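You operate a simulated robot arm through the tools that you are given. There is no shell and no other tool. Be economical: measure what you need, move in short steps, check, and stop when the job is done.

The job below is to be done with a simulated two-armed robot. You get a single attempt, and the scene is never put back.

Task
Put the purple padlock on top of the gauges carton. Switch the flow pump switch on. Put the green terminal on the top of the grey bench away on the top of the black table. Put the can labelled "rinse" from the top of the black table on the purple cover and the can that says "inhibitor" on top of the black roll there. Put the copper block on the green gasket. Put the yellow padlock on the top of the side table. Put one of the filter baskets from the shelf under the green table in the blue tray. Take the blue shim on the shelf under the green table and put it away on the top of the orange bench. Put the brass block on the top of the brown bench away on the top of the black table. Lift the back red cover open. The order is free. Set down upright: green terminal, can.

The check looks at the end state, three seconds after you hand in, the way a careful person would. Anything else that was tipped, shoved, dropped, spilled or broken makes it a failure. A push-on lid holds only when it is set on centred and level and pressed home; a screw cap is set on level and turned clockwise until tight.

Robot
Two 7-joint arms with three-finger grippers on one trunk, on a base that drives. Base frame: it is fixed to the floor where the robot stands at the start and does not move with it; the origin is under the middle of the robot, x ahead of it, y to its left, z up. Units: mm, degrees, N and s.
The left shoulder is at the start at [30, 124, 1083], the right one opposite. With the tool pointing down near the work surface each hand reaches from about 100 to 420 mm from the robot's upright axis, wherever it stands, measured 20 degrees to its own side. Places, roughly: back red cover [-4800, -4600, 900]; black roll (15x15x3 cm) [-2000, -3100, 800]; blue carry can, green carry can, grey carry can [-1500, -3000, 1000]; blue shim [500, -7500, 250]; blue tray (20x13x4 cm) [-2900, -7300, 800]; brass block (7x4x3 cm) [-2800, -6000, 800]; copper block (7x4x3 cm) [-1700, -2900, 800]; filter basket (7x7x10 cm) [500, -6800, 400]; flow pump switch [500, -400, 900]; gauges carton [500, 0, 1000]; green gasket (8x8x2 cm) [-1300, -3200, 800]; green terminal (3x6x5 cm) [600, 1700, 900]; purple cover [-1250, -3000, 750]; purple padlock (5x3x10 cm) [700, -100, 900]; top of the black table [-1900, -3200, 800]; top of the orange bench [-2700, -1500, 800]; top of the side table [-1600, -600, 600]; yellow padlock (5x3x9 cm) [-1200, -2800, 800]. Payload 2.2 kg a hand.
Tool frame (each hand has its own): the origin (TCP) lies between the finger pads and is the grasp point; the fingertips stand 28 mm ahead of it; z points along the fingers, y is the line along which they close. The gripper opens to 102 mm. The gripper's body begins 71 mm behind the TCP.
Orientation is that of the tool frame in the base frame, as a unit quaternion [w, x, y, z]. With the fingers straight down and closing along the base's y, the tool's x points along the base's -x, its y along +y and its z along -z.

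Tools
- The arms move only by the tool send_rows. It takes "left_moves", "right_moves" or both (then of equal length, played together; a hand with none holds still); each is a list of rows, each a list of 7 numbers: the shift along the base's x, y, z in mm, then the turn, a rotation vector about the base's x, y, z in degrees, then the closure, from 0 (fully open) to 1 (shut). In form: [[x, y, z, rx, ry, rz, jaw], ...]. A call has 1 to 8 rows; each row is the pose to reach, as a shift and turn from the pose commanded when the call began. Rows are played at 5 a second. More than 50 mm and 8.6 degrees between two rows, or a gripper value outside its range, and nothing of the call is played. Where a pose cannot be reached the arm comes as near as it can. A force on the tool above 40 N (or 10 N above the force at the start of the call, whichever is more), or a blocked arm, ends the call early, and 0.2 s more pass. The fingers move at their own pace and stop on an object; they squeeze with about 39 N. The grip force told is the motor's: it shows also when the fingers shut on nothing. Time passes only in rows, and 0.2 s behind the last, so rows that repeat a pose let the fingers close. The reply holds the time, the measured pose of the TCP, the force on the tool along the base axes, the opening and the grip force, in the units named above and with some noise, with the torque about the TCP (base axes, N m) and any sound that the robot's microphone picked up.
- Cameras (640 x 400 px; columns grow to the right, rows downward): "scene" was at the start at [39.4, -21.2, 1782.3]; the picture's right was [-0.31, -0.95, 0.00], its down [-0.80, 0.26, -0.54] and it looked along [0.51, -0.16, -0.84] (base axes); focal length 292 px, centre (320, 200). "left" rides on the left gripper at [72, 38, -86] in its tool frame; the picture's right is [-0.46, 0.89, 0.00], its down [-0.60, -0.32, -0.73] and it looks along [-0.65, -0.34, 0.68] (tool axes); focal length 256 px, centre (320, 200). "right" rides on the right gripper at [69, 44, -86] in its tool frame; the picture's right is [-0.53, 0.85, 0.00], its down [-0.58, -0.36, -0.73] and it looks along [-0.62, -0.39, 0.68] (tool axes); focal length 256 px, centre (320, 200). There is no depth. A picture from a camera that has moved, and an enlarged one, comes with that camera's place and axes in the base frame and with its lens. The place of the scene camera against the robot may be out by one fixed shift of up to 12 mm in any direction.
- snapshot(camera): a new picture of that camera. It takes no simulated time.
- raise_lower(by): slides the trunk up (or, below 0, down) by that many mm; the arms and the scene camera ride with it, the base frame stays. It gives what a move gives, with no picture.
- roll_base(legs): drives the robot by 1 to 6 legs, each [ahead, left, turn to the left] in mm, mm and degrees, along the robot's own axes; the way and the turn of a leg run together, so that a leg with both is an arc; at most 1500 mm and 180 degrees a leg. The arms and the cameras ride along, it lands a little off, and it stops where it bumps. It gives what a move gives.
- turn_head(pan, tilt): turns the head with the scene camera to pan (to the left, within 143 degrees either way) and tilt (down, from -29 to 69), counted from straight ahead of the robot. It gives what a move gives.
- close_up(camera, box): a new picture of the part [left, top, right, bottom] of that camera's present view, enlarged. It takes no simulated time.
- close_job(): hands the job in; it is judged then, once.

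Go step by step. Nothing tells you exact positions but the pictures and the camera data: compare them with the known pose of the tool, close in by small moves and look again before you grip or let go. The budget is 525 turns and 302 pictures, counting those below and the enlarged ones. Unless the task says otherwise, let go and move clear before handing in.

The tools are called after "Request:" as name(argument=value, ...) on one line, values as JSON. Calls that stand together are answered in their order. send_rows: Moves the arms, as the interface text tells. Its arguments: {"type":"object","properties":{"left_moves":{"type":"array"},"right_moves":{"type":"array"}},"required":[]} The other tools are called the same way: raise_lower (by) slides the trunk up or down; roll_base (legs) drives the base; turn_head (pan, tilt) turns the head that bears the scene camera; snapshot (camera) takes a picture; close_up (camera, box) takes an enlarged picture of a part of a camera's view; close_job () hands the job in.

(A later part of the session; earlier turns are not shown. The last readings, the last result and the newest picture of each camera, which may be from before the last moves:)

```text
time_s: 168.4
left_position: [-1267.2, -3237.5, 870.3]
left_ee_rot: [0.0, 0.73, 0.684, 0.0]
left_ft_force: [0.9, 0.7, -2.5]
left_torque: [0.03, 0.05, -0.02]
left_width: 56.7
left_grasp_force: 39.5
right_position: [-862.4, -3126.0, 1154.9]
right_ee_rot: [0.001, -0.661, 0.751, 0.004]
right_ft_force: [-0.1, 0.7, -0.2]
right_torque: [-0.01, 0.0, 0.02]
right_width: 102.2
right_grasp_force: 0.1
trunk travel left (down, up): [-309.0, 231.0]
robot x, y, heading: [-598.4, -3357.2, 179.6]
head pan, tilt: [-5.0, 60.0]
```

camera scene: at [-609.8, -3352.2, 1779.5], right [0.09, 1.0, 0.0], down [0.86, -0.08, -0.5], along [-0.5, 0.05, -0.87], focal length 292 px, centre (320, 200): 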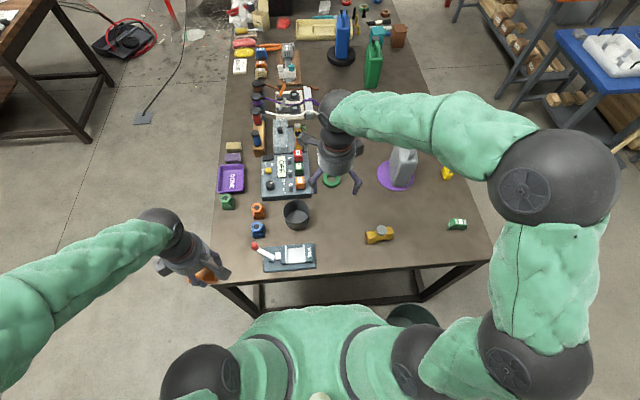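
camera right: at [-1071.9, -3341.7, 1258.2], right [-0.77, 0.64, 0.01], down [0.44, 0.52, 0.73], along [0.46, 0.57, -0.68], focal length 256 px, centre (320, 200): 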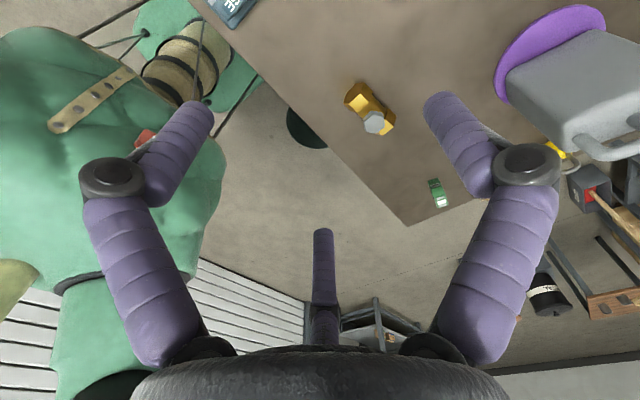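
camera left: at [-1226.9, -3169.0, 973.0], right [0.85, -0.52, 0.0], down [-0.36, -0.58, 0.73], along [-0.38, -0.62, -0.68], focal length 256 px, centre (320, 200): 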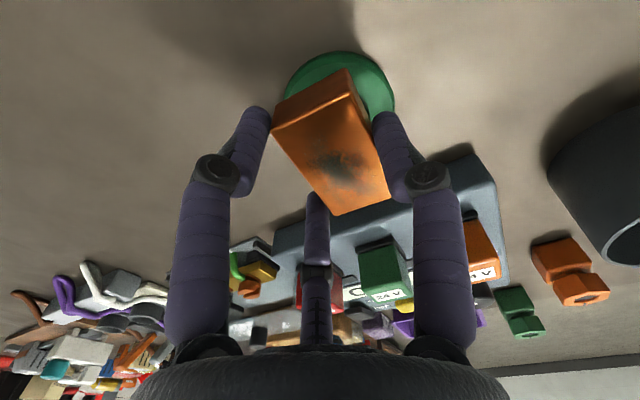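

Request:
raise_lower(by=-3)

Request:
snapshot(camera="left")

```text
time_s: 169.0
left_position: [-1268.3, -3238.9, 867.7]
left_ee_rot: [0.001, 0.73, 0.684, 0.0]
left_ft_force: [-0.6, 0.6, -2.9]
left_torque: [0.04, 0.07, -0.01]
left_width: 56.6
left_grasp_force: 39.0
right_position: [-863.3, -3125.2, 1152.6]
right_ee_rot: [0.001, -0.661, 0.75, 0.005]
right_ft_force: [0.5, 0.1, 0.2]
right_torque: [-0.01, 0.01, 0.02]
right_width: 102.3
right_grasp_force: 0.1
trunk travel left (down, up): [-306.0, 234.0]
robot x, y, heading: [-597.8, -3356.9, 179.9]
head pan, tilt: [-5.0, 60.0]
```

```text
175 pictures are left
camera left: at [-1226.3, -3168.9, 954.0], right [0.85, -0.52, 0.0], down [-0.36, -0.58, 0.73], along [-0.38, -0.63, -0.68], focal length 256 px, centre (320, 200)
```

left: 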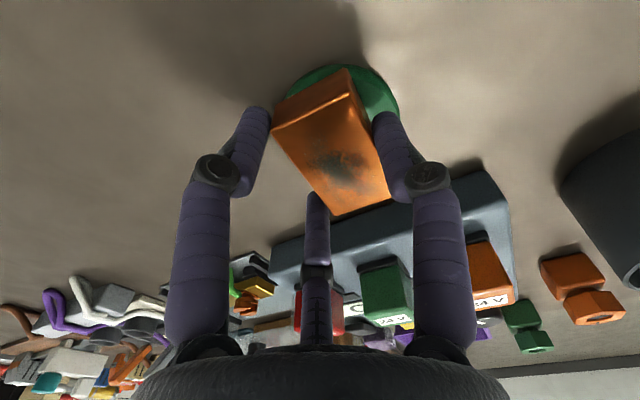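

Request:
raise_lower(by=-3)

Request:
raise_lower(by=-2)

```text
time_s: 169.5
left_position: [-1266.9, -3239.0, 864.4]
left_ee_rot: [0.001, 0.729, 0.684, 0.0]
left_ft_force: [-0.7, 0.5, -2.6]
left_torque: [0.05, 0.06, -0.01]
left_width: 56.4
left_grasp_force: 39.0
right_position: [-863.3, -3126.1, 1149.0]
right_ee_rot: [0.001, -0.661, 0.751, 0.005]
right_ft_force: [-0.4, 0.2, 0.8]
right_torque: [0.02, 0.03, -0.03]
right_width: 102.0
right_grasp_force: 0.0
trunk travel left (down, up): [-303.0, 237.0]
robot x, y, heading: [-599.2, -3360.1, 179.8]
head pan, tilt: [-5.0, 60.0]
```

```text
time_s: 170.0
left_position: [-1268.0, -3239.8, 863.9]
left_ee_rot: [0.001, 0.729, 0.684, 0.0]
left_ft_force: [0.5, 0.3, -1.4]
left_torque: [-0.01, 0.01, 0.02]
left_width: 56.6
left_grasp_force: 39.1
right_position: [-861.9, -3125.9, 1147.9]
right_ee_rot: [0.001, -0.661, 0.751, 0.005]
right_ft_force: [0.6, 0.0, -1.6]
right_torque: [0.01, 0.01, 0.02]
right_width: 102.2
right_grasp_force: 0.0
trunk travel left (down, up): [-301.0, 239.0]
robot x, y, heading: [-598.7, -3353.3, 179.7]
head pan, tilt: [-5.0, 60.0]
```

Contact is starting; 2 mm more, then release.

Request:
raise_lower(by=-2)

Request:
send_rows(left_moves=[[0, 0, 0, 0, 0, 0, 0.4], [0, 0, 0, 0, 0, 0, 0.3], [0, 0, 0, 0, 0, 0, 0.15], [0, 0, 0, 0, 0, 0, 0.1]])

Request:
snapshot(camera="left")

```text
time_s: 170.5
left_position: [-1267.8, -3238.6, 862.8]
left_ee_rot: [0.001, 0.729, 0.684, 0.0]
left_ft_force: [2.2, -0.3, 7.3]
left_torque: [-0.16, -0.24, 0.01]
left_width: 56.4
left_grasp_force: 39.4
right_position: [-862.6, -3126.2, 1147.4]
right_ee_rot: [0.002, -0.661, 0.751, 0.006]
right_ft_force: [-1.1, -1.0, -0.7]
right_torque: [-0.01, 0.0, 0.01]
right_width: 102.2
right_grasp_force: 0.0
trunk travel left (down, up): [-299.0, 241.0]
robot x, y, heading: [-601.9, -3359.7, 179.9]
head pan, tilt: [-5.0, 60.0]
```

```text
time_s: 171.5
left_position: [-1268.6, -3238.5, 861.9]
left_ee_rot: [0.001, 0.73, 0.684, 0.0]
left_ft_force: [0.3, 0.2, -0.4]
left_torque: [-0.02, -0.01, 0.02]
left_width: 91.6
left_grasp_force: 0.0
right_position: [-862.4, -3126.4, 1146.4]
right_ee_rot: [0.001, -0.66, 0.751, 0.005]
right_ft_force: [1.1, 0.2, 0.6]
right_torque: [-0.01, 0.02, -0.03]
right_width: 101.8
right_grasp_force: 0.0
trunk travel left (down, up): [-299.0, 241.0]
robot x, y, heading: [-598.4, -3363.0, 179.8]
head pan, tilt: [-5.0, 60.0]
```

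```text
174 pictures are left
camera left: at [-1226.3, -3168.9, 947.2], right [0.85, -0.52, 0.0], down [-0.36, -0.58, 0.73], along [-0.38, -0.63, -0.68], focal length 256 px, centre (320, 200)
```

left: 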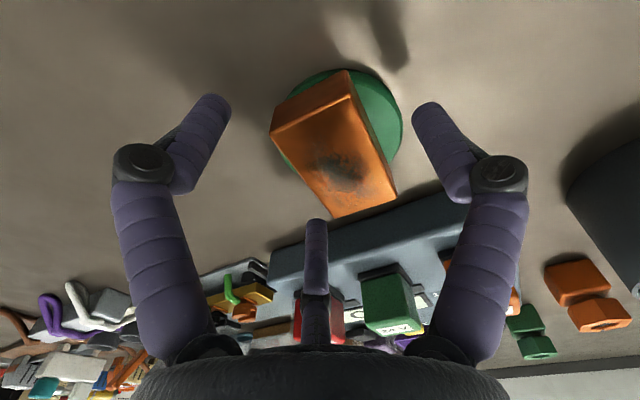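

The copper block lies on the gasket. Raising clear and checking.

Request:
raise_lower(by=60)

Request:
send_rows(left_moves=[[15, 0, 40, 0, 0, 0, 0], [40, -10, 75, 0, 0, 0, 0], [75, -30, 95, 0, 0, 0, 0], [110, -55, 110, 0, 0, 0, 0], [145, -85, 120, 0, 0, 0, 0], [180, -115, 125, 0, 0, 0, 0]])

Request:
close_up(camera="scene", box=[230, 100, 470, 290])

```text
time_s: 172.5
left_position: [-1267.1, -3239.0, 920.6]
left_ee_rot: [0.002, 0.73, 0.684, 0.001]
left_ft_force: [0.8, 0.6, 0.7]
left_torque: [0.0, -0.02, 0.0]
left_width: 91.7
left_grasp_force: 0.0
right_position: [-862.2, -3126.3, 1204.6]
right_ee_rot: [0.001, -0.66, 0.751, 0.004]
right_ft_force: [0.6, 0.2, -0.4]
right_torque: [0.01, 0.02, 0.01]
right_width: 102.1
right_grasp_force: 0.0
trunk travel left (down, up): [-359.0, 181.0]
robot x, y, heading: [-597.9, -3357.9, 179.6]
head pan, tilt: [-5.0, 60.0]
```

```text
time_s: 173.9
left_position: [-1273.0, -3248.1, 1026.6]
left_ee_rot: [0.002, 0.73, 0.684, 0.001]
left_ft_force: [0.3, -0.7, 0.5]
left_torque: [-0.03, 0.01, 0.0]
left_width: 101.8
left_grasp_force: 0.1
left hand out of reach, approached as far as the arm can: row 1, 2, 3, 4, 5, 6
right_position: [-862.6, -3126.0, 1206.4]
right_ee_rot: [0.002, -0.661, 0.751, 0.005]
right_ft_force: [-0.5, -0.9, -0.2]
right_torque: [-0.02, 0.0, 0.0]
right_width: 101.8
right_grasp_force: 0.1
trunk travel left (down, up): [-359.0, 181.0]
robot x, y, heading: [-599.8, -3358.1, 179.4]
head pan, tilt: [-5.0, 60.0]
```

```text
2.11 times, centred on (350, 195) of scene
camera zoom: at [-631.4, -3351.9, 1813.5], right [0.09, 1.0, 0.0], down [0.86, -0.08, -0.5], along [-0.5, 0.05, -0.87], focal length 614 px, centre (257, 210)
```

zoom: 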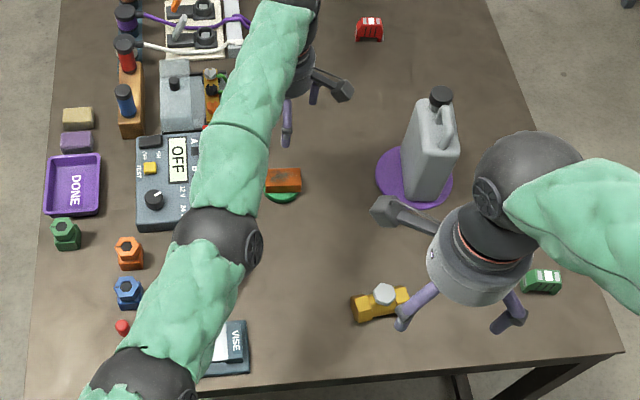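

The arm didn't retract as commanded (joint limit). I'll try smaller, different moves.

Request:
send_rows(left_moves=[[20, 0, 20, 0, 0, 0, 0], [40, 0, 40, 0, 0, 0, 0], [70, 0, 40, 0, 0, 0, 0], [100, 0, 40, 0, 0, 0, 0]])

```text
time_s: 174.9
left_position: [-1274.7, -3211.3, 1046.8]
left_ee_rot: [0.004, 0.728, 0.685, -0.006]
left_ft_force: [0.6, 0.2, -0.1]
left_torque: [0.04, 0.01, 0.0]
left_width: 102.0
left_grasp_force: 0.1
left hand out of reach, approached as far as the arm can: row 1, 2, 3, 4
right_position: [-863.0, -3126.5, 1205.1]
right_ee_rot: [0.001, -0.66, 0.751, 0.005]
right_ft_force: [0.1, -0.3, -0.4]
right_torque: [-0.01, 0.0, -0.01]
right_width: 102.1
right_grasp_force: 0.0
trunk travel left (down, up): [-359.0, 181.0]
robot x, y, heading: [-595.9, -3356.0, 179.6]
head pan, tilt: [-5.0, 60.0]
```

Request:
send_rows(left_moves=[[0, 0, 0, 0, 0, -8, 0], [0, 0, 0, 0, 0, -16, 0], [0, 0, 0, 0, 0, -24, 0], [0, 0, 0, 0, 0, -32, 0], [0, 0, 0, 0, 0, -40, 0]])

```text
time_s: 176.1
left_position: [-1275.2, -3210.1, 1047.0]
left_ee_rot: [0.001, 0.92, 0.391, 0.0]
left_ft_force: [0.0, -0.2, 0.4]
left_torque: [0.0, -0.03, 0.03]
left_width: 102.0
left_grasp_force: 0.0
right_position: [-862.4, -3125.5, 1205.5]
right_ee_rot: [0.002, -0.661, 0.75, 0.005]
right_ft_force: [0.4, -0.5, -0.3]
right_torque: [-0.01, -0.02, 0.0]
right_width: 102.0
right_grasp_force: 0.1
trunk travel left (down, up): [-359.0, 181.0]
robot x, y, heading: [-598.2, -3361.7, 179.6]
head pan, tilt: [-5.0, 60.0]
```

Rotation frees the joint. Now retract.

Request:
send_rows(left_moves=[[30, -15, 0, 0, 0, -8, 0], [60, -30, 0, 0, 0, -16, 0], [95, -50, 0, 0, 0, -24, 0], [130, -70, 5, 0, 0, -32, 0], [165, -90, 10, 0, 0, -40, 0], [200, -115, 15, 0, 0, -46, 0], [235, -140, 20, 0, 0, -46, 0]])

Request:
close_up(camera="scene", box=[230, 60, 470, 250])

```text
time_s: 177.7
left_position: [-1037.3, -3348.7, 1067.5]
left_ee_rot: [0.001, 1.0, 0.001, -0.001]
left_ft_force: [0.3, 0.2, -0.1]
left_torque: [0.01, -0.02, -0.01]
left_width: 101.8
left_grasp_force: 0.1
right_position: [-861.3, -3127.2, 1205.7]
right_ee_rot: [0.001, -0.661, 0.751, 0.006]
right_ft_force: [-0.8, 0.4, 0.3]
right_torque: [-0.01, -0.01, -0.01]
right_width: 101.7
right_grasp_force: 0.1
trunk travel left (down, up): [-359.0, 181.0]
robot x, y, heading: [-598.0, -3357.3, 179.6]
head pan, tilt: [-5.0, 60.0]
```

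```text
2.11 times, centred on (350, 155) of scene
camera zoom: at [-629.8, -3352.8, 1813.5], right [0.09, 1.0, 0.0], down [0.86, -0.08, -0.5], along [-0.5, 0.05, -0.87], focal length 614 px, centre (257, 295)
```

zoom: 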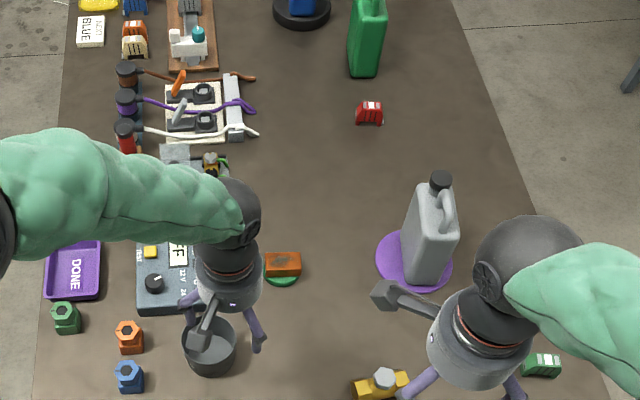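

The copper block sits on the gasket. Now I head for the green table: back off, turn to face -y and look.

Request:
roll_base(legs=[[-450, 0, 0], [0, 0, 90]])

Request:
turn_head(pan=5, tilt=20)

Request:
snapshot(camera="scene")

```text
time_s: 184.3
left_position: [-157.2, -3800.7, 1065.9]
left_ee_rot: [0.002, 0.705, 0.709, 0.0]
left_ft_force: [-0.2, 0.1, -0.3]
left_torque: [0.01, -0.01, -0.02]
left_width: 102.1
left_grasp_force: 0.1
right_position: [-379.2, -3623.4, 1205.8]
right_ee_rot: [0.002, 0.998, -0.064, -0.004]
right_ft_force: [0.0, -0.6, 0.4]
right_torque: [0.01, 0.01, -0.03]
right_width: 102.0
right_grasp_force: 0.0
trunk travel left (down, up): [-359.0, 181.0]
robot x, y, heading: [-147.5, -3361.8, -90.1]
head pan, tilt: [-5.0, 60.0]
```

```text
time_s: 185.3
left_position: [-157.3, -3800.0, 1067.7]
left_ee_rot: [0.001, 0.705, 0.709, 0.001]
left_ft_force: [0.4, 0.3, 0.0]
left_torque: [-0.01, -0.01, -0.02]
left_width: 102.0
left_grasp_force: 0.1
right_position: [-380.8, -3624.0, 1205.9]
right_ee_rot: [0.002, 0.998, -0.063, -0.005]
right_ft_force: [0.2, -0.2, -0.2]
right_torque: [0.0, -0.05, -0.05]
right_width: 102.0
right_grasp_force: 0.3
trunk travel left (down, up): [-359.0, 181.0]
robot x, y, heading: [-148.1, -3357.9, -89.9]
head pan, tilt: [5.0, 20.0]
```

```text
171 pictures are left
camera scene: at [-137.8, -3422.0, 1871.5], right [-1.0, -0.08, 0.0], down [-0.03, 0.34, -0.94], along [0.08, -0.94, -0.34], focal length 292 px, centre (320, 200)
```

scene: 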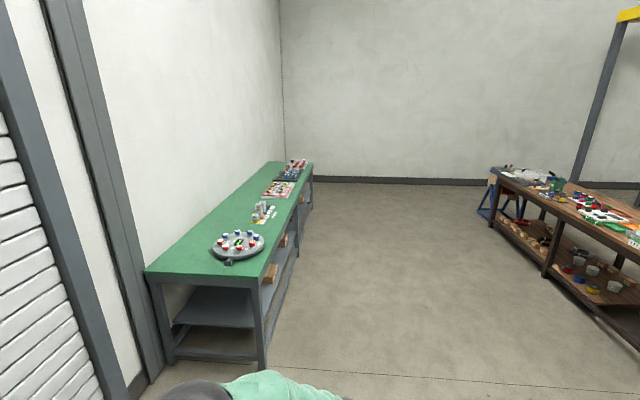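

The green table's front edge is at x≈340, running from y≈-4840 to -7975. I drive along it.

Request:
roll_base(legs=[[1500, 0, 0], [1500, 0, 0], [400, 0, 0], [0, 0, 90]])

Request:
turn_head(pan=0, tilt=50)

Request:
snapshot(camera="scene")

```text
time_s: 205.8
left_position: [265.9, -6783.2, 1066.3]
left_ee_rot: [0.001, 0.004, 1.0, 0.0]
left_ft_force: [0.1, -0.4, 0.4]
left_torque: [0.02, 0.01, 0.03]
left_width: 102.1
left_grasp_force: 0.1
right_position: [85.6, -7004.7, 1206.9]
right_ee_rot: [0.004, 0.754, 0.657, -0.001]
right_ft_force: [0.9, 0.5, 0.1]
right_torque: [0.01, -0.04, 0.05]
right_width: 102.1
right_grasp_force: 0.1
trunk travel left (down, up): [-359.0, 181.0]
robot x, y, heading: [-175.1, -6767.2, -0.9]
head pan, tilt: [5.0, 20.0]
```

```text
time_s: 206.7
left_position: [266.1, -6783.2, 1066.4]
left_ee_rot: [0.0, 0.004, 1.0, 0.001]
left_ft_force: [0.4, -0.5, -0.1]
left_torque: [0.0, 0.0, 0.03]
left_width: 101.8
left_grasp_force: 0.0
right_position: [86.9, -7005.2, 1204.8]
right_ee_rot: [0.004, 0.754, 0.657, -0.002]
right_ft_force: [0.5, -0.2, 0.0]
right_torque: [-0.01, 0.01, -0.02]
right_width: 102.0
right_grasp_force: 0.0
trunk travel left (down, up): [-359.0, 181.0]
robot x, y, heading: [-172.4, -6772.6, -1.0]
head pan, tilt: [0.0, 50.0]
```

```text
170 pictures are left
camera scene: at [-125.4, -6769.7, 1826.1], right [-0.02, -1.0, 0.0], down [-0.77, 0.01, -0.64], along [0.64, -0.01, -0.77], focal length 292 px, centre (320, 200)
```

scene: 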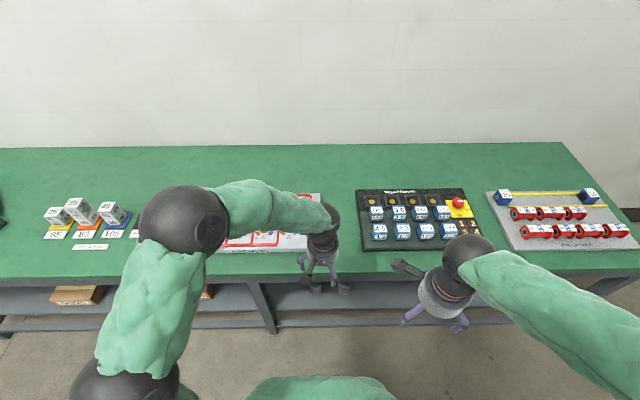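

I need to see under the table: back up and lower the trunk.

Request:
roll_base(legs=[[-600, 0, 1]])

Request:
raise_lower(by=-350)

Request:
turn_head(pan=0, tilt=30)

Request:
snapshot(camera="scene")

```text
time_s: 210.1
left_position: [-334.5, -6770.0, 1067.1]
left_ee_rot: [0.001, -0.007, 1.0, 0.001]
left_ft_force: [0.3, -0.4, -0.3]
left_torque: [0.02, -0.03, -0.02]
left_width: 102.1
left_grasp_force: 0.1
right_position: [-510.0, -6997.0, 1205.1]
right_ee_rot: [0.005, 0.747, 0.665, -0.001]
right_ft_force: [0.8, -0.4, 0.0]
right_torque: [-0.02, -0.04, 0.01]
right_width: 102.1
right_grasp_force: 0.1
trunk travel left (down, up): [-359.0, 181.0]
robot x, y, heading: [-775.2, -6764.6, 0.4]
head pan, tilt: [0.0, 50.0]
```

```text
time_s: 213.5
left_position: [-333.9, -6771.0, 716.4]
left_ee_rot: [0.001, -0.006, 1.0, 0.001]
left_ft_force: [0.6, 0.3, -0.1]
left_torque: [-0.01, 0.0, 0.0]
left_width: 102.3
left_grasp_force: 0.1
right_position: [-509.3, -6994.9, 856.2]
right_ee_rot: [0.005, 0.748, 0.664, -0.002]
right_ft_force: [0.7, 0.7, -1.0]
right_torque: [0.0, -0.01, 0.01]
right_width: 102.1
right_grasp_force: 0.1
trunk travel left (down, up): [-9.0, 531.0]
robot x, y, heading: [-776.6, -6767.2, 0.3]
head pan, tilt: [0.0, 50.0]
```

```text
time_s: 214.3
left_position: [-335.0, -6770.9, 717.3]
left_ee_rot: [0.001, -0.007, 1.0, 0.001]
left_ft_force: [-0.5, 0.5, 0.2]
left_torque: [0.01, 0.0, 0.01]
left_width: 102.1
left_grasp_force: 0.0
right_position: [-508.9, -6995.4, 856.6]
right_ee_rot: [0.005, 0.747, 0.665, -0.001]
right_ft_force: [0.1, -0.8, 0.9]
right_torque: [0.03, -0.02, 0.01]
right_width: 102.1
right_grasp_force: 0.1
trunk travel left (down, up): [-9.0, 531.0]
robot x, y, heading: [-776.5, -6765.7, 0.2]
head pan, tilt: [0.0, 30.0]
```

```text
169 pictures are left
camera scene: at [-712.1, -6765.4, 1505.5], right [0.01, -1.0, 0.0], down [-0.5, 0.0, -0.87], along [0.87, 0.0, -0.5], focal length 292 px, centre (320, 200)
```

scene: 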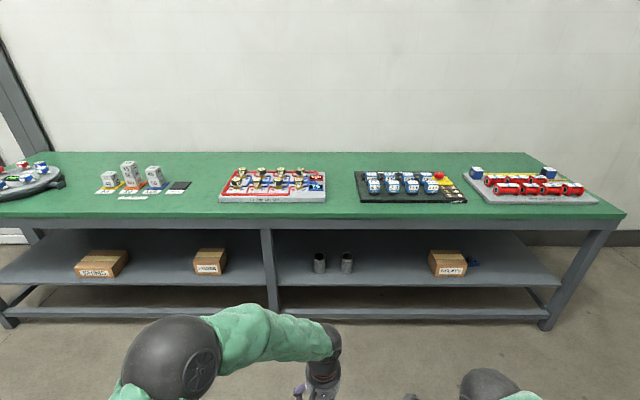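

Request:
close_up(camera="scene", box=[260, 220, 520, 310])

Request:
close_up(camera="scene", box=[410, 230, 510, 300])

```text
2.46 times, centred on (390, 265) of scene
camera zoom: at [-712.1, -6765.4, 1505.5], right [0.01, -1.0, 0.0], down [-0.5, 0.0, -0.87], along [0.87, 0.0, -0.5], focal length 718 px, centre (148, 40)
```

zoom: 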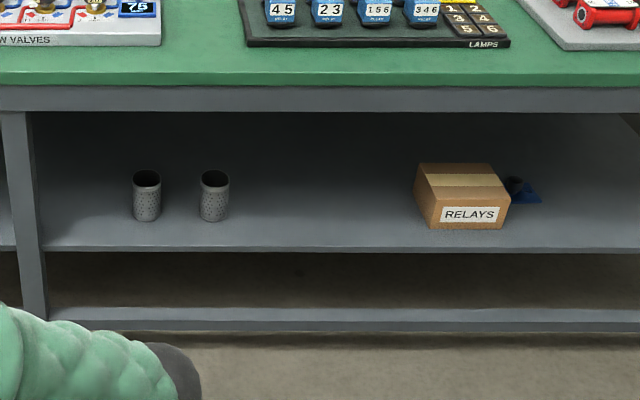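

```text
5.71 times, centred on (460, 265) of scene
camera zoom: at [-712.1, -6765.4, 1505.5], right [0.01, -1.0, 0.0], down [-0.5, 0.0, -0.87], along [0.87, 0.0, -0.5], focal length 1668 px, centre (-480, -171)
```

zoom: 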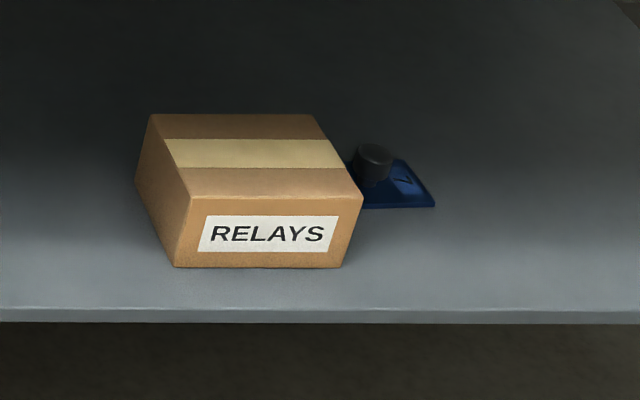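

Two filter baskets stand on the shelf (z≈404) near (432,-6765) and (432,-6906); the blue shim with a black knob lies behind the RELAYS box near (515,-7590). I'll pitch the left hand 45° forward and retract it before approaching.

Request:
send_rows(left_moves=[[-25, 0, -15, 0, -7.5, 0, 0], [-50, 0, -30, 0, -15, 0, 0], [-75, 0, -45, 0, -22.5, 0, 0], [-100, 0, -60, 0, -30, 0, 0], [-125, 0, -75, 0, -37.5, 0, 0], [-150, 0, -90, 0, -45, 0, 0]])

Request:
roll_base(legs=[[0, -85, 0], [560, 0, 0]])

Request:
snapshot(camera="left")

Request:
snapshot(camera="scene")

```text
time_s: 215.8
left_position: [-468.9, -6776.0, 641.1]
left_ee_rot: [0.387, 0.0, 0.922, -0.001]
left_ft_force: [1.2, -1.3, 0.9]
left_torque: [-0.01, 0.05, 0.02]
left_width: 101.8
left_grasp_force: 0.0
right_position: [-509.0, -6996.1, 855.5]
right_ee_rot: [0.005, 0.747, 0.664, -0.002]
right_ft_force: [0.1, -1.0, -0.7]
right_torque: [-0.04, 0.01, -0.01]
right_width: 101.9
right_grasp_force: 0.0
trunk travel left (down, up): [-9.0, 531.0]
robot x, y, heading: [-775.4, -6764.1, 0.3]
head pan, tilt: [0.0, 30.0]
stopped in row 6 (left hand): the force on the tool passed its limit at 112 N (the readings are from after the stop); the commanded pose is now the measured one
```

```text
time_s: 219.6
left_position: [85.8, -6857.3, 641.0]
left_ee_rot: [0.387, -0.001, 0.922, -0.001]
left_ft_force: [6.1, 0.5, 1.1]
left_torque: [0.02, 0.15, -0.31]
left_width: 101.9
left_grasp_force: 0.1
right_position: [46.9, -7077.2, 856.8]
right_ee_rot: [0.006, 0.747, 0.665, -0.001]
right_ft_force: [-0.8, 0.1, -0.1]
right_torque: [-0.02, 0.01, -0.01]
right_width: 102.1
right_grasp_force: 0.1
trunk travel left (down, up): [-9.0, 531.0]
robot x, y, heading: [-220.5, -6847.7, 0.5]
head pan, tilt: [0.0, 30.0]
```

```text
166 pictures are left
camera left: at [-26.7, -6820.1, 649.2], right [0.33, 0.89, 0.33], down [-0.1, -0.31, 0.94], along [0.94, -0.34, -0.01], focal length 256 px, centre (320, 200)
```

left: 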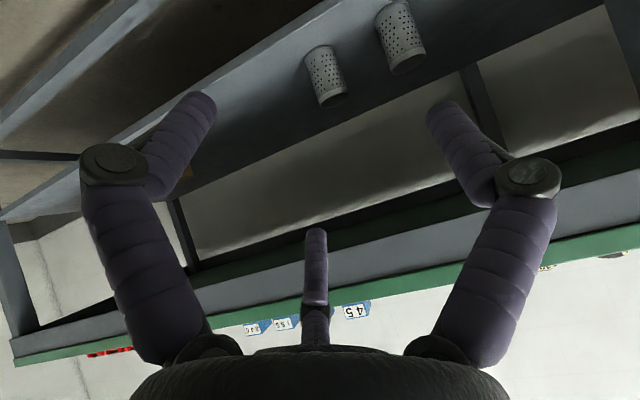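

```text
165 pictures are left
camera scene: at [-156.6, -6847.4, 1505.5], right [0.01, -1.0, 0.0], down [-0.5, 0.0, -0.87], along [0.87, 0.0, -0.5], focal length 292 px, centre (320, 200)
```

scene: 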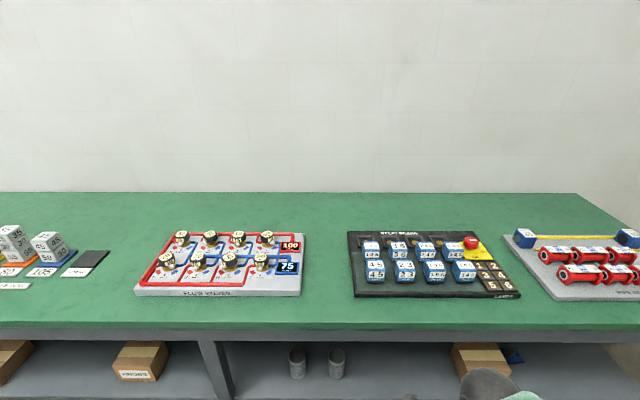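

The hand had come against my own chest; I move it forward and down first, then drive closer.

Request:
send_rows(left_moves=[[30, 5, -5, 0, 0, 0, 0], [60, 15, -20, 0, 0, 0, 0], [90, 30, -40, 0, -4, 0, 0], [110, 45, -65, 0, -4, 0, 0]])

Request:
roll_base(legs=[[140, 0, -0.4]])

Request:
snapshot(camera="left")

```text
time_s: 220.6
left_position: [196.8, -6813.5, 576.5]
left_ee_rot: [0.419, 0.0, 0.908, -0.002]
left_ft_force: [0.8, 0.2, 0.3]
left_torque: [0.02, 0.02, -0.01]
left_width: 102.0
left_grasp_force: 0.1
right_position: [45.6, -7077.6, 855.9]
right_ee_rot: [0.005, 0.747, 0.665, -0.002]
right_ft_force: [0.4, 0.2, 0.2]
right_torque: [0.03, -0.02, 0.02]
right_width: 102.2
right_grasp_force: 0.0
trunk travel left (down, up): [-9.0, 531.0]
robot x, y, heading: [-217.5, -6847.8, 0.3]
head pan, tilt: [0.0, 30.0]
```

```text
time_s: 222.0
left_position: [337.2, -6815.6, 576.6]
left_ee_rot: [0.419, 0.002, 0.908, -0.002]
left_ft_force: [0.0, 0.1, -0.4]
left_torque: [0.01, 0.0, -0.02]
left_width: 102.0
left_grasp_force: 0.1
right_position: [185.8, -7078.1, 856.2]
right_ee_rot: [0.005, 0.75, 0.662, -0.001]
right_ft_force: [0.0, 0.0, 0.6]
right_torque: [-0.02, 0.02, 0.01]
right_width: 101.8
right_grasp_force: 0.1
trunk travel left (down, up): [-9.0, 531.0]
robot x, y, heading: [-78.8, -6848.2, -0.2]
head pan, tilt: [0.0, 30.0]
```

```text
164 pictures are left
camera left: at [224.9, -6777.4, 576.9], right [0.31, 0.88, 0.35], down [-0.17, -0.31, 0.93], along [0.94, -0.35, 0.05], focal length 256 px, centre (320, 200)
```

left: 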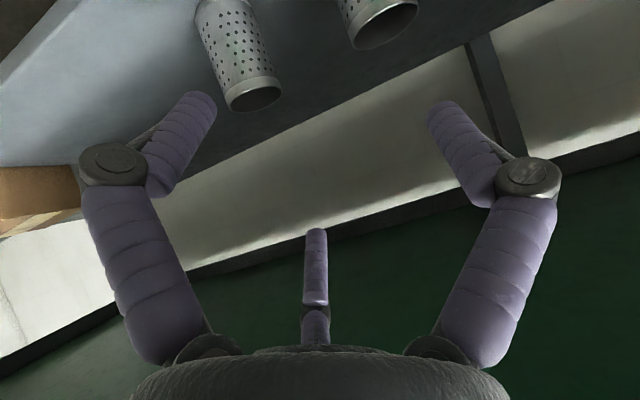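

I need a better fix on the baskets; zooming in both cameras.

Request:
close_up(camera="left", box=[180, 0, 440, 130])

Request:
turn_head(pan=5, tilt=50)

Request:
snapshot(camera="scene")

```text
2.46 times, centred on (310, 65) of left
camera zoom: at [224.9, -6777.4, 576.9], right [0.31, 0.88, 0.35], down [-0.17, -0.31, 0.93], along [0.94, -0.35, 0.05], focal length 630 px, centre (345, 532)
```

zoom: 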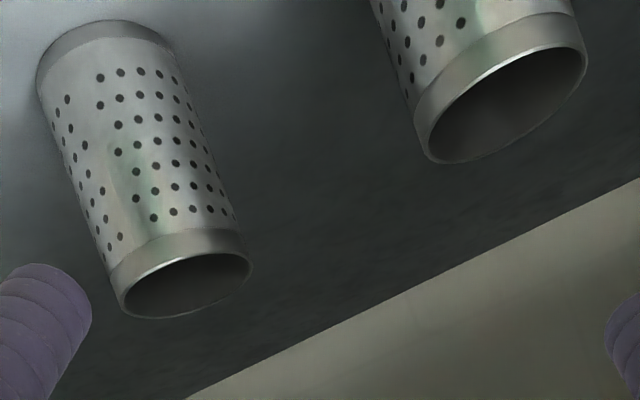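

```text
time_s: 222.8
left_position: [336.9, -6815.6, 576.0]
left_ee_rot: [0.419, 0.003, 0.908, -0.002]
left_ft_force: [0.9, -0.1, -0.4]
left_torque: [0.02, -0.02, -0.03]
left_width: 101.8
left_grasp_force: 0.0
right_position: [185.8, -7078.6, 856.1]
right_ee_rot: [0.005, 0.75, 0.662, -0.002]
right_ft_force: [0.0, 0.6, -0.8]
right_torque: [-0.02, 0.04, 0.01]
right_width: 102.1
right_grasp_force: 0.0
trunk travel left (down, up): [-9.0, 531.0]
robot x, y, heading: [-78.3, -6847.3, -0.1]
head pan, tilt: [5.0, 50.0]
```

```text
162 pictures are left
camera scene: at [-28.9, -6840.9, 1476.1], right [0.09, -1.0, 0.0], down [-0.76, -0.07, -0.64], along [0.64, 0.06, -0.77], focal length 292 px, centre (320, 200)
```

scene: 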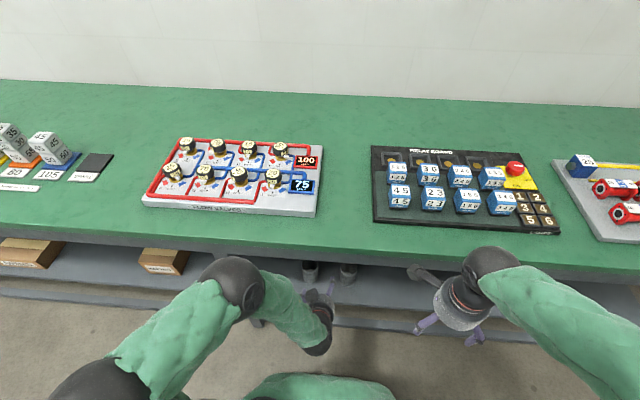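

With the cylinder geometry solved, basket 1 is at (487,-6760), 62 mm wide, rim z≈463, shelf z≈363. I line up along the tool axis in front of it.

Request:
send_rows(left_moves=[[15, 15, -18, 0, 0, 0, 0], [30, 30, -36, 0, 0, 0, 0], [45, 42, -54, 0, 0, 0, 0], [59, 45, -72, 0, 0, 0, 0]])

Request:
snapshot(camera="left")

```text
time_s: 223.8
left_position: [397.7, -6770.8, 503.9]
left_ee_rot: [0.419, 0.002, 0.908, -0.002]
left_ft_force: [-0.2, 0.2, 0.7]
left_torque: [0.02, 0.0, -0.01]
left_width: 102.1
left_grasp_force: 0.1
right_position: [186.4, -7079.7, 855.9]
right_ee_rot: [0.004, 0.75, 0.661, -0.001]
right_ft_force: [0.3, 0.3, -0.4]
right_torque: [0.01, 0.02, 0.0]
right_width: 101.8
right_grasp_force: 0.1
trunk travel left (down, up): [-9.0, 531.0]
robot x, y, heading: [-80.3, -6848.4, 0.3]
head pan, tilt: [5.0, 50.0]
```

```text
161 pictures are left
camera left: at [284.8, -6732.5, 505.0], right [0.31, 0.88, 0.35], down [-0.17, -0.31, 0.93], along [0.94, -0.35, 0.05], focal length 256 px, centre (320, 200)
```

left: 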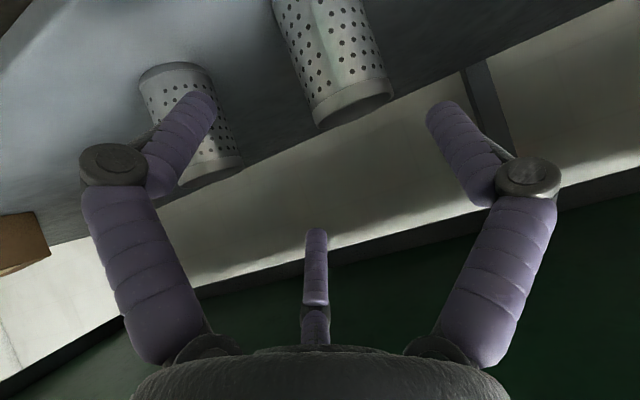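

Request:
send_rows(left_moves=[[20, 1, -18, 0, 0, 0, 0], [40, 2, -38, 0, 0, 0, 0], [55, 3, -52, 0, 0, 0, 0]])

Request:
snapshot(camera="left")

```text
time_s: 224.6
left_position: [452.0, -6769.6, 451.6]
left_ee_rot: [0.418, 0.001, 0.909, 0.0]
left_ft_force: [0.4, -0.3, -0.1]
left_torque: [0.02, 0.02, -0.03]
left_width: 101.8
left_grasp_force: 0.0
left hand out of reach, approached as far as the arm can: row 2
right_position: [185.8, -7078.2, 856.5]
right_ee_rot: [0.004, 0.749, 0.662, -0.001]
right_ft_force: [0.2, 0.3, 0.6]
right_torque: [-0.02, -0.07, 0.0]
right_width: 102.1
right_grasp_force: 0.1
trunk travel left (down, up): [-9.0, 531.0]
robot x, y, heading: [-76.5, -6845.7, -0.4]
head pan, tilt: [5.0, 50.0]
```

```text
160 pictures are left
camera left: at [339.7, -6730.4, 453.1], right [0.31, 0.88, 0.35], down [-0.16, -0.32, 0.93], along [0.94, -0.34, 0.05], focal length 256 px, centre (320, 200)
```

left: 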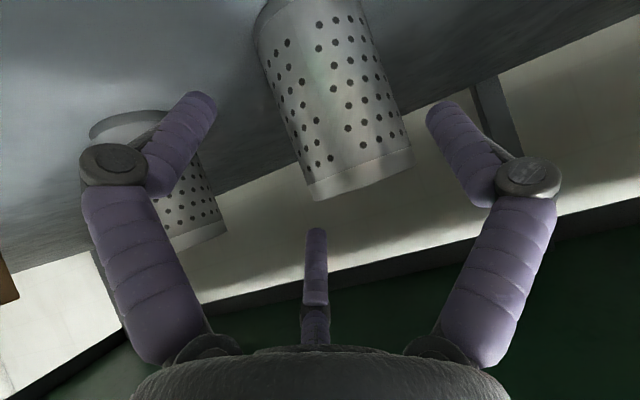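

Request:
send_rows(left_moves=[[10, 0, -10, 0, 0, 0, 0], [20, 1, -19, 0, 0, 0, 0], [22, 1, -21, 0, 0, 0, 0.15], [22, 1, -21, 0, 0, 0, 0.3], [22, 1, -21, 0, 0, 0, 0.6], [22, 1, -21, 0, 0, 0, 1], [22, 1, -21, 0, 0, 0, 1]])

Request:
snapshot(camera="left")

```text
time_s: 226.0
left_position: [467.9, -6766.5, 445.4]
left_ee_rot: [0.42, 0.004, 0.908, 0.0]
left_ft_force: [-1.1, 0.2, -3.3]
left_torque: [0.06, 0.02, 0.04]
left_width: 6.5
left_grasp_force: 35.4
left hand out of reach, approached as far as the arm can: row 1, 2, 3, 4, 5, 6, 7
right_position: [186.6, -7079.2, 854.6]
right_ee_rot: [0.005, 0.75, 0.662, -0.001]
right_ft_force: [0.0, 0.2, -0.7]
right_torque: [0.0, 0.04, 0.02]
right_width: 102.0
right_grasp_force: 0.1
trunk travel left (down, up): [-9.0, 531.0]
robot x, y, heading: [-82.5, -6845.6, 0.1]
head pan, tilt: [5.0, 50.0]
stopped in row 7 (left hand): the force on the tool passed its limit at 41 N (the readings are from after the stop); the commanded pose is now the measured one
```

```text
159 pictures are left
camera left: at [356.1, -6727.7, 445.9], right [0.31, 0.88, 0.36], down [-0.17, -0.32, 0.93], along [0.94, -0.35, 0.05], focal length 256 px, centre (320, 200)
```

left: 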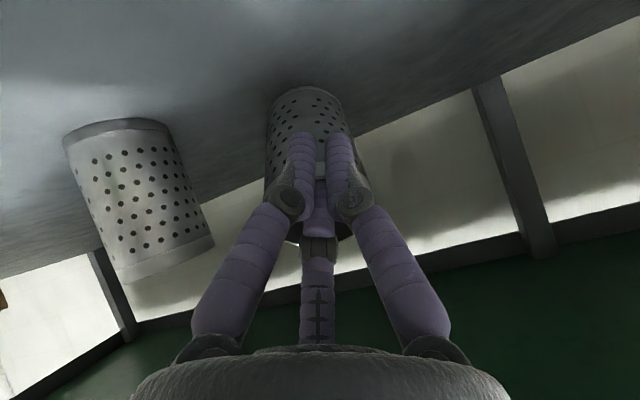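

The arm ran out of reach and the closing fingers pushed the basket back; it still stands. I open, back off, and bring the base closer.

Request:
send_rows(left_moves=[[0, 0, 0, 0, 0, 0, 0.9], [-5, 0, 4, 0, 0, 0, 0.7], [-15, 0, 12, 0, 0, 0, 0.4], [-35, 0, 30, 0, 0, 0, 0], [-60, 0, 52, 0, 0, 0, 0]])

Request:
snapshot(camera="left")

```text
time_s: 227.2
left_position: [411.0, -6766.3, 500.3]
left_ee_rot: [0.421, 0.002, 0.907, 0.001]
left_ft_force: [-0.4, -0.2, -0.7]
left_torque: [-0.02, -0.03, 0.01]
left_width: 102.1
left_grasp_force: 0.1
right_position: [185.5, -7078.2, 856.0]
right_ee_rot: [0.005, 0.75, 0.662, -0.003]
right_ft_force: [-0.2, 0.1, -0.5]
right_torque: [0.01, 0.0, 0.01]
right_width: 101.8
right_grasp_force: 0.0
trunk travel left (down, up): [-9.0, 531.0]
robot x, y, heading: [-80.1, -6849.5, -0.0]
head pan, tilt: [5.0, 50.0]
```

```text
158 pictures are left
camera left: at [297.4, -6727.1, 499.6], right [0.3, 0.88, 0.36], down [-0.17, -0.32, 0.93], along [0.94, -0.34, 0.05], focal length 256 px, centre (320, 200)
```

left: 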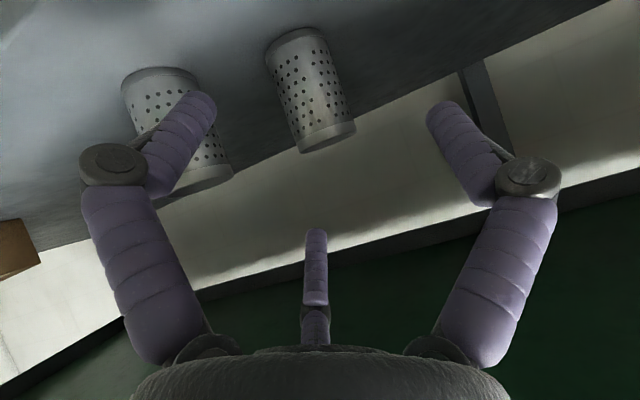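

Basket 1 still stands at ~(548,-6787). Basket 2 at (486,-6904) is nearer the front, so I'll take that one: retract the hand, shift right and come closer.

Request:
send_rows(left_moves=[[-40, 0, 15, 0, 0, 0, 0], [-80, 0, 30, 0, 0, 0, 0], [-120, 0, 40, 0, 0, 0, 0]])

Request:
roll_base(legs=[[0, -140, 0], [110, 0, 0]])

Request:
snapshot(camera="left")

```text
time_s: 228.0
left_position: [290.2, -6766.3, 539.7]
left_ee_rot: [0.422, 0.002, 0.907, 0.001]
left_ft_force: [0.1, -0.6, 0.9]
left_torque: [0.02, -0.01, 0.02]
left_width: 102.0
left_grasp_force: 0.1
right_position: [184.7, -7079.0, 856.5]
right_ee_rot: [0.005, 0.749, 0.662, -0.001]
right_ft_force: [-0.4, 0.5, -0.6]
right_torque: [0.02, -0.02, 0.0]
right_width: 102.0
right_grasp_force: 0.0
trunk travel left (down, up): [-9.0, 531.0]
robot x, y, heading: [-82.6, -6848.9, 0.0]
head pan, tilt: [5.0, 50.0]
```

```text
time_s: 230.1
left_position: [400.2, -6906.1, 537.9]
left_ee_rot: [0.421, 0.002, 0.907, 0.001]
left_ft_force: [0.3, -0.3, -0.8]
left_torque: [0.01, 0.05, 0.0]
left_width: 102.1
left_grasp_force: 0.0
right_position: [296.5, -7219.4, 855.7]
right_ee_rot: [0.005, 0.749, 0.662, -0.002]
right_ft_force: [0.3, -0.6, 0.0]
right_torque: [-0.03, 0.0, -0.03]
right_width: 101.9
right_grasp_force: 0.0
trunk travel left (down, up): [-9.0, 531.0]
robot x, y, heading: [29.0, -6987.2, 0.0]
head pan, tilt: [5.0, 50.0]
```

```text
157 pictures are left
camera left: at [286.8, -6867.9, 539.4], right [0.3, 0.88, 0.36], down [-0.17, -0.32, 0.93], along [0.94, -0.34, 0.05], focal length 256 px, centre (320, 200)
```

left: 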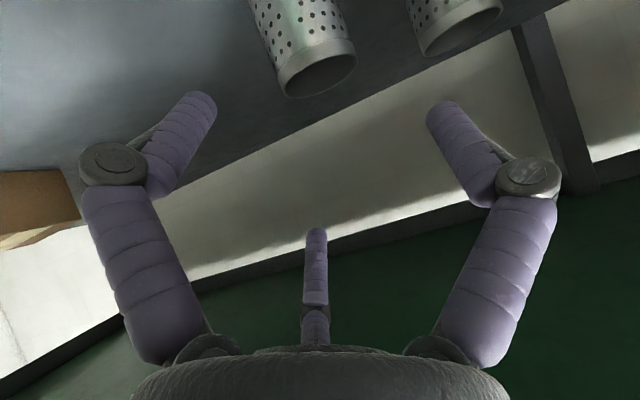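

Basket 2's axis is at (477,-6903), rim z≈462. I approach along the tool axis without closing, and check that the arm really arrives.

Request:
send_rows(left_moves=[[-3, -4, -20, 0, 0, 0, 0], [-4, -7, -41, 0, 0, 0, 0], [16, -7, -58, 0, 0, 0, 0], [36, -7, -75, 0, 0, 0, 0], [52, -7, -90, 0, 0, 0, 0]])

Request:
snapshot(camera="left")

```text
time_s: 231.3
left_position: [407.2, -6919.3, 482.0]
left_ee_rot: [0.42, 0.002, 0.908, 0.002]
left_ft_force: [0.1, 0.8, 0.5]
left_torque: [0.01, 0.01, -0.02]
left_width: 102.0
left_grasp_force: 0.1
left hand out of reach, approached as far as the arm can: row 3, 4, 5
right_position: [295.2, -7219.3, 856.2]
right_ee_rot: [0.005, 0.75, 0.662, -0.001]
right_ft_force: [-0.1, 0.0, 0.4]
right_torque: [0.04, -0.02, 0.01]
right_width: 101.9
right_grasp_force: 0.1
trunk travel left (down, up): [-9.0, 531.0]
robot x, y, heading: [30.0, -6989.0, -0.0]
head pan, tilt: [5.0, 50.0]
```

```text
156 pictures are left
camera left: at [293.5, -6883.0, 481.9], right [0.3, 0.88, 0.36], down [-0.17, -0.32, 0.93], along [0.94, -0.34, 0.05], focal length 256 px, centre (320, 200)
```

left: 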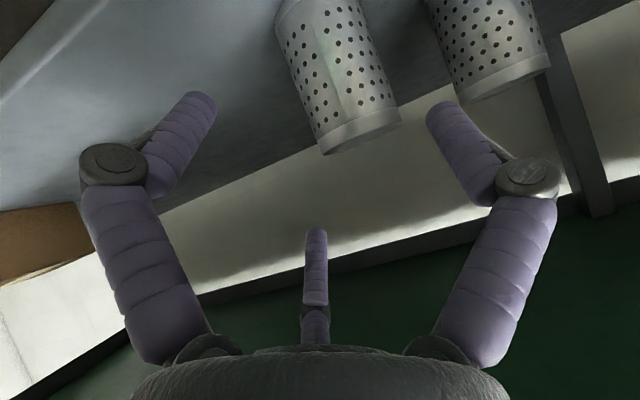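

The arm stops above z≈480 here: some joint limit. I test whether a steeper tool lets the hand go lower.

Request:
send_rows(left_moves=[[-20, 0, 15, 0, 7, 0, 0], [-20, 0, 10, 0, 14, 0, 0], [-20, 0, -10, 0, 20, 0, 0], [-20, 0, -30, 0, 20, 0, 0]])

```text
time_s: 232.3
left_position: [388.0, -6920.8, 451.1]
left_ee_rot: [0.257, 0.002, 0.966, 0.0]
left_ft_force: [0.8, 0.1, -0.2]
left_torque: [-0.04, 0.0, -0.02]
left_width: 101.9
left_grasp_force: 0.1
right_position: [294.6, -7218.5, 854.8]
right_ee_rot: [0.004, 0.749, 0.662, -0.002]
right_ft_force: [0.4, -0.2, 0.6]
right_torque: [0.04, -0.01, 0.0]
right_width: 102.0
right_grasp_force: 0.0
trunk travel left (down, up): [-9.0, 531.0]
robot x, y, heading: [29.8, -6986.9, -0.2]
head pan, tilt: [5.0, 50.0]
```

A steeper pitch (30°) works. I slide in horizontally at z≈434 with the basket between the prongs.

Request:
send_rows(left_moves=[[0, 4, -8, 0, 0, 0, 0], [0, 7, -17, 0, 0, 0, 0], [25, 7, -17, 0, 0, 0, 0], [45, 7, -17, 0, 0, 0, 0]])

Request:
snapshot(camera="left")

```text
time_s: 233.3
left_position: [421.7, -6914.6, 434.1]
left_ee_rot: [0.253, 0.004, 0.968, 0.0]
left_ft_force: [0.4, -0.4, -0.3]
left_torque: [0.0, -0.01, 0.0]
left_width: 101.9
left_grasp_force: 0.0
right_position: [291.5, -7220.1, 855.8]
right_ee_rot: [0.005, 0.749, 0.662, 0.001]
right_ft_force: [0.2, -0.3, 0.2]
right_torque: [0.02, 0.01, -0.02]
right_width: 102.0
right_grasp_force: 0.0
trunk travel left (down, up): [-9.0, 531.0]
robot x, y, heading: [30.7, -6988.2, 0.1]
head pan, tilt: [5.0, 50.0]
```

```text
155 pictures are left
camera left: at [316.0, -6875.0, 472.7], right [0.41, 0.88, 0.23], down [0.17, -0.32, 0.93], along [0.9, -0.35, -0.28], focal length 256 px, centre (320, 200)
```

left: 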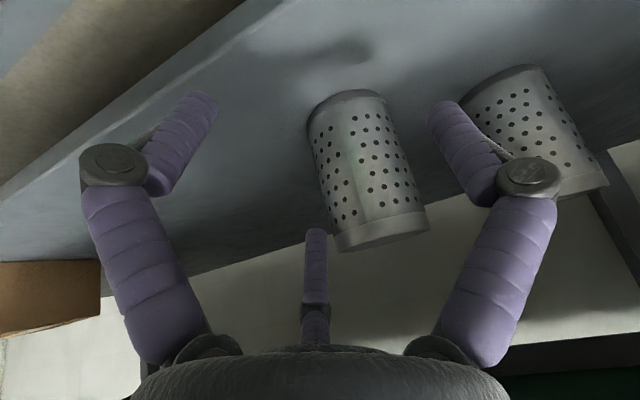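

Request:
send_rows(left_moves=[[15, 0, 0, 0, 0, 0, 0], [30, 0, 0, 0, 0, 0, 0], [42, 0, 0, 0, 0, 0, 0]])

Request:
snapshot(camera="left")

```text
time_s: 234.3
left_position: [423.7, -6918.7, 424.5]
left_ee_rot: [0.231, 0.016, 0.973, -0.003]
left_ft_force: [1.2, 0.4, -0.4]
left_torque: [0.0, 0.01, -0.02]
left_width: 102.0
left_grasp_force: 0.1
right_position: [283.3, -7218.4, 859.8]
right_ee_rot: [0.008, 0.748, 0.663, 0.003]
right_ft_force: [-0.4, -0.4, -0.1]
right_torque: [0.01, 0.0, 0.01]
right_width: 102.0
right_grasp_force: 0.0
trunk travel left (down, up): [-9.0, 531.0]
robot x, y, heading: [23.7, -6986.1, 0.1]
head pan, tilt: [5.0, 50.0]
stopped in row 3 (left hand): the arm was blocked; the commanded pose is now the measured one
```

```text
154 pictures are left
camera left: at [320.1, -6877.7, 468.5], right [0.44, 0.87, 0.21], down [0.2, -0.32, 0.92], along [0.87, -0.37, -0.32], focal length 256 px, centre (320, 200)
```

left: 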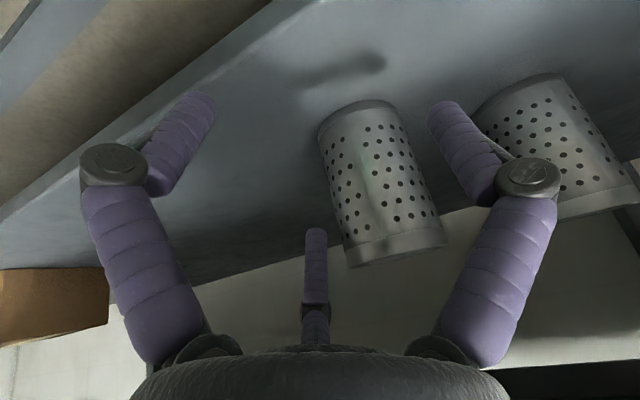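

The forearm met the table edge. I back off and try from further away with a similar pitch.

Request:
send_rows(left_moves=[[-20, 3, 3, 0, 0, 0, 0], [-45, 5, 8, 0, -4, 0, 0], [-70, 5, 15, 0, -6, 0, 0]])

Request:
roll_base(legs=[[-130, 0, 0]])

Request:
send_rows(left_moves=[[40, 0, 0, 0, 0, 0, 0], [80, 0, 0, 0, 0, 0, 0], [120, 0, -3, 0, 0, 0, 0], [160, 0, -3, 0, 0, 0, 0]])

Request:
snapshot(camera="left")

```text
time_s: 235.1
left_position: [366.3, -6911.1, 436.9]
left_ee_rot: [0.283, 0.013, 0.959, -0.002]
left_ft_force: [-0.9, -0.1, 0.0]
left_torque: [-0.02, 0.01, 0.01]
left_width: 102.1
left_grasp_force: 0.0
right_position: [293.0, -7218.2, 855.9]
right_ee_rot: [0.005, 0.749, 0.663, -0.001]
right_ft_force: [-0.1, -0.7, 0.3]
right_torque: [0.01, -0.04, 0.0]
right_width: 102.1
right_grasp_force: 0.1
trunk travel left (down, up): [-9.0, 531.0]
robot x, y, heading: [27.1, -6986.4, 0.1]
head pan, tilt: [5.0, 50.0]
```

```text
time_s: 236.4
left_position: [237.5, -6913.1, 437.0]
left_ee_rot: [0.281, 0.013, 0.96, -0.002]
left_ft_force: [-0.7, 0.3, -0.8]
left_torque: [0.04, -0.01, 0.02]
left_width: 101.9
left_grasp_force: 0.1
right_position: [162.7, -7217.5, 856.1]
right_ee_rot: [0.005, 0.749, 0.663, -0.001]
right_ft_force: [0.1, 0.8, 0.1]
right_torque: [0.01, -0.01, 0.0]
right_width: 101.8
right_grasp_force: 0.1
trunk travel left (down, up): [-9.0, 531.0]
robot x, y, heading: [-100.8, -6986.0, 0.0]
head pan, tilt: [5.0, 50.0]
```

```text
time_s: 237.4
left_position: [395.8, -6913.8, 432.0]
left_ee_rot: [0.281, 0.013, 0.96, -0.003]
left_ft_force: [-0.8, 0.4, 0.4]
left_torque: [0.01, -0.03, 0.04]
left_width: 102.0
left_grasp_force: 0.0
right_position: [164.5, -7218.1, 856.2]
right_ee_rot: [0.005, 0.749, 0.662, -0.002]
right_ft_force: [0.6, -0.2, -0.1]
right_torque: [0.0, -0.03, 0.0]
right_width: 102.0
right_grasp_force: 0.2
trunk travel left (down, up): [-9.0, 531.0]
robot x, y, heading: [-100.1, -6987.5, -0.1]
head pan, tilt: [5.0, 50.0]
```

```text
153 pictures are left
camera left: at [289.1, -6872.9, 465.8], right [0.41, 0.87, 0.25], down [0.11, -0.32, 0.94], along [0.9, -0.36, -0.23], focal length 256 px, centre (320, 200)
```

left: 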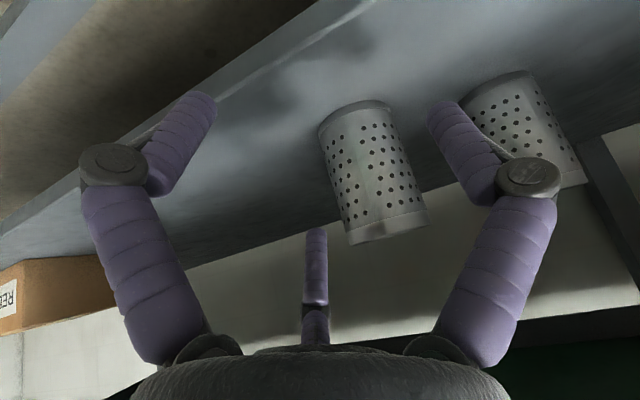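

Better. Advancing in small steps.

Request:
send_rows(left_moves=[[20, 0, 0, 0, 0, 0, 0], [40, 0, 0, 0, 0, 0, 0], [55, 0, 0, 0, 0, 0, 0], [68, 0, 0, 0, 0, 0, 0]])

Request:
snapshot(camera="left")

```text
time_s: 238.4
left_position: [466.3, -6912.9, 432.4]
left_ee_rot: [0.281, 0.012, 0.96, -0.001]
left_ft_force: [-0.3, 0.4, 0.5]
left_torque: [-0.03, 0.01, -0.01]
left_width: 102.1
left_grasp_force: 0.1
right_position: [164.3, -7217.5, 855.5]
right_ee_rot: [0.004, 0.749, 0.663, -0.002]
right_ft_force: [0.4, -0.3, 0.2]
right_torque: [0.01, -0.01, 0.03]
right_width: 102.0
right_grasp_force: 0.0
trunk travel left (down, up): [-9.0, 531.0]
robot x, y, heading: [-102.1, -6990.5, 0.0]
head pan, tilt: [5.0, 50.0]
```

```text
152 pictures are left
camera left: at [358.8, -6872.7, 465.7], right [0.41, 0.87, 0.25], down [0.11, -0.32, 0.94], along [0.9, -0.36, -0.23], focal length 256 px, centre (320, 200)
```

left: 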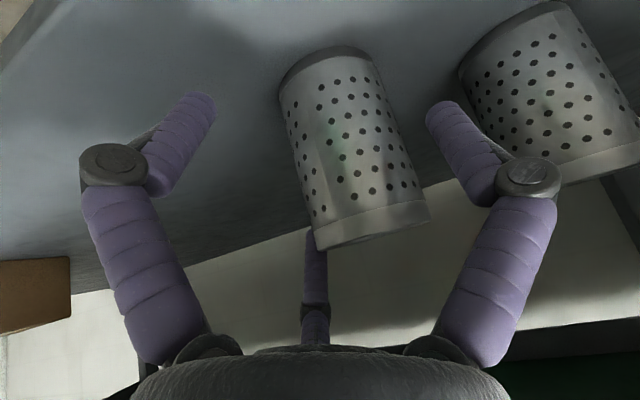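

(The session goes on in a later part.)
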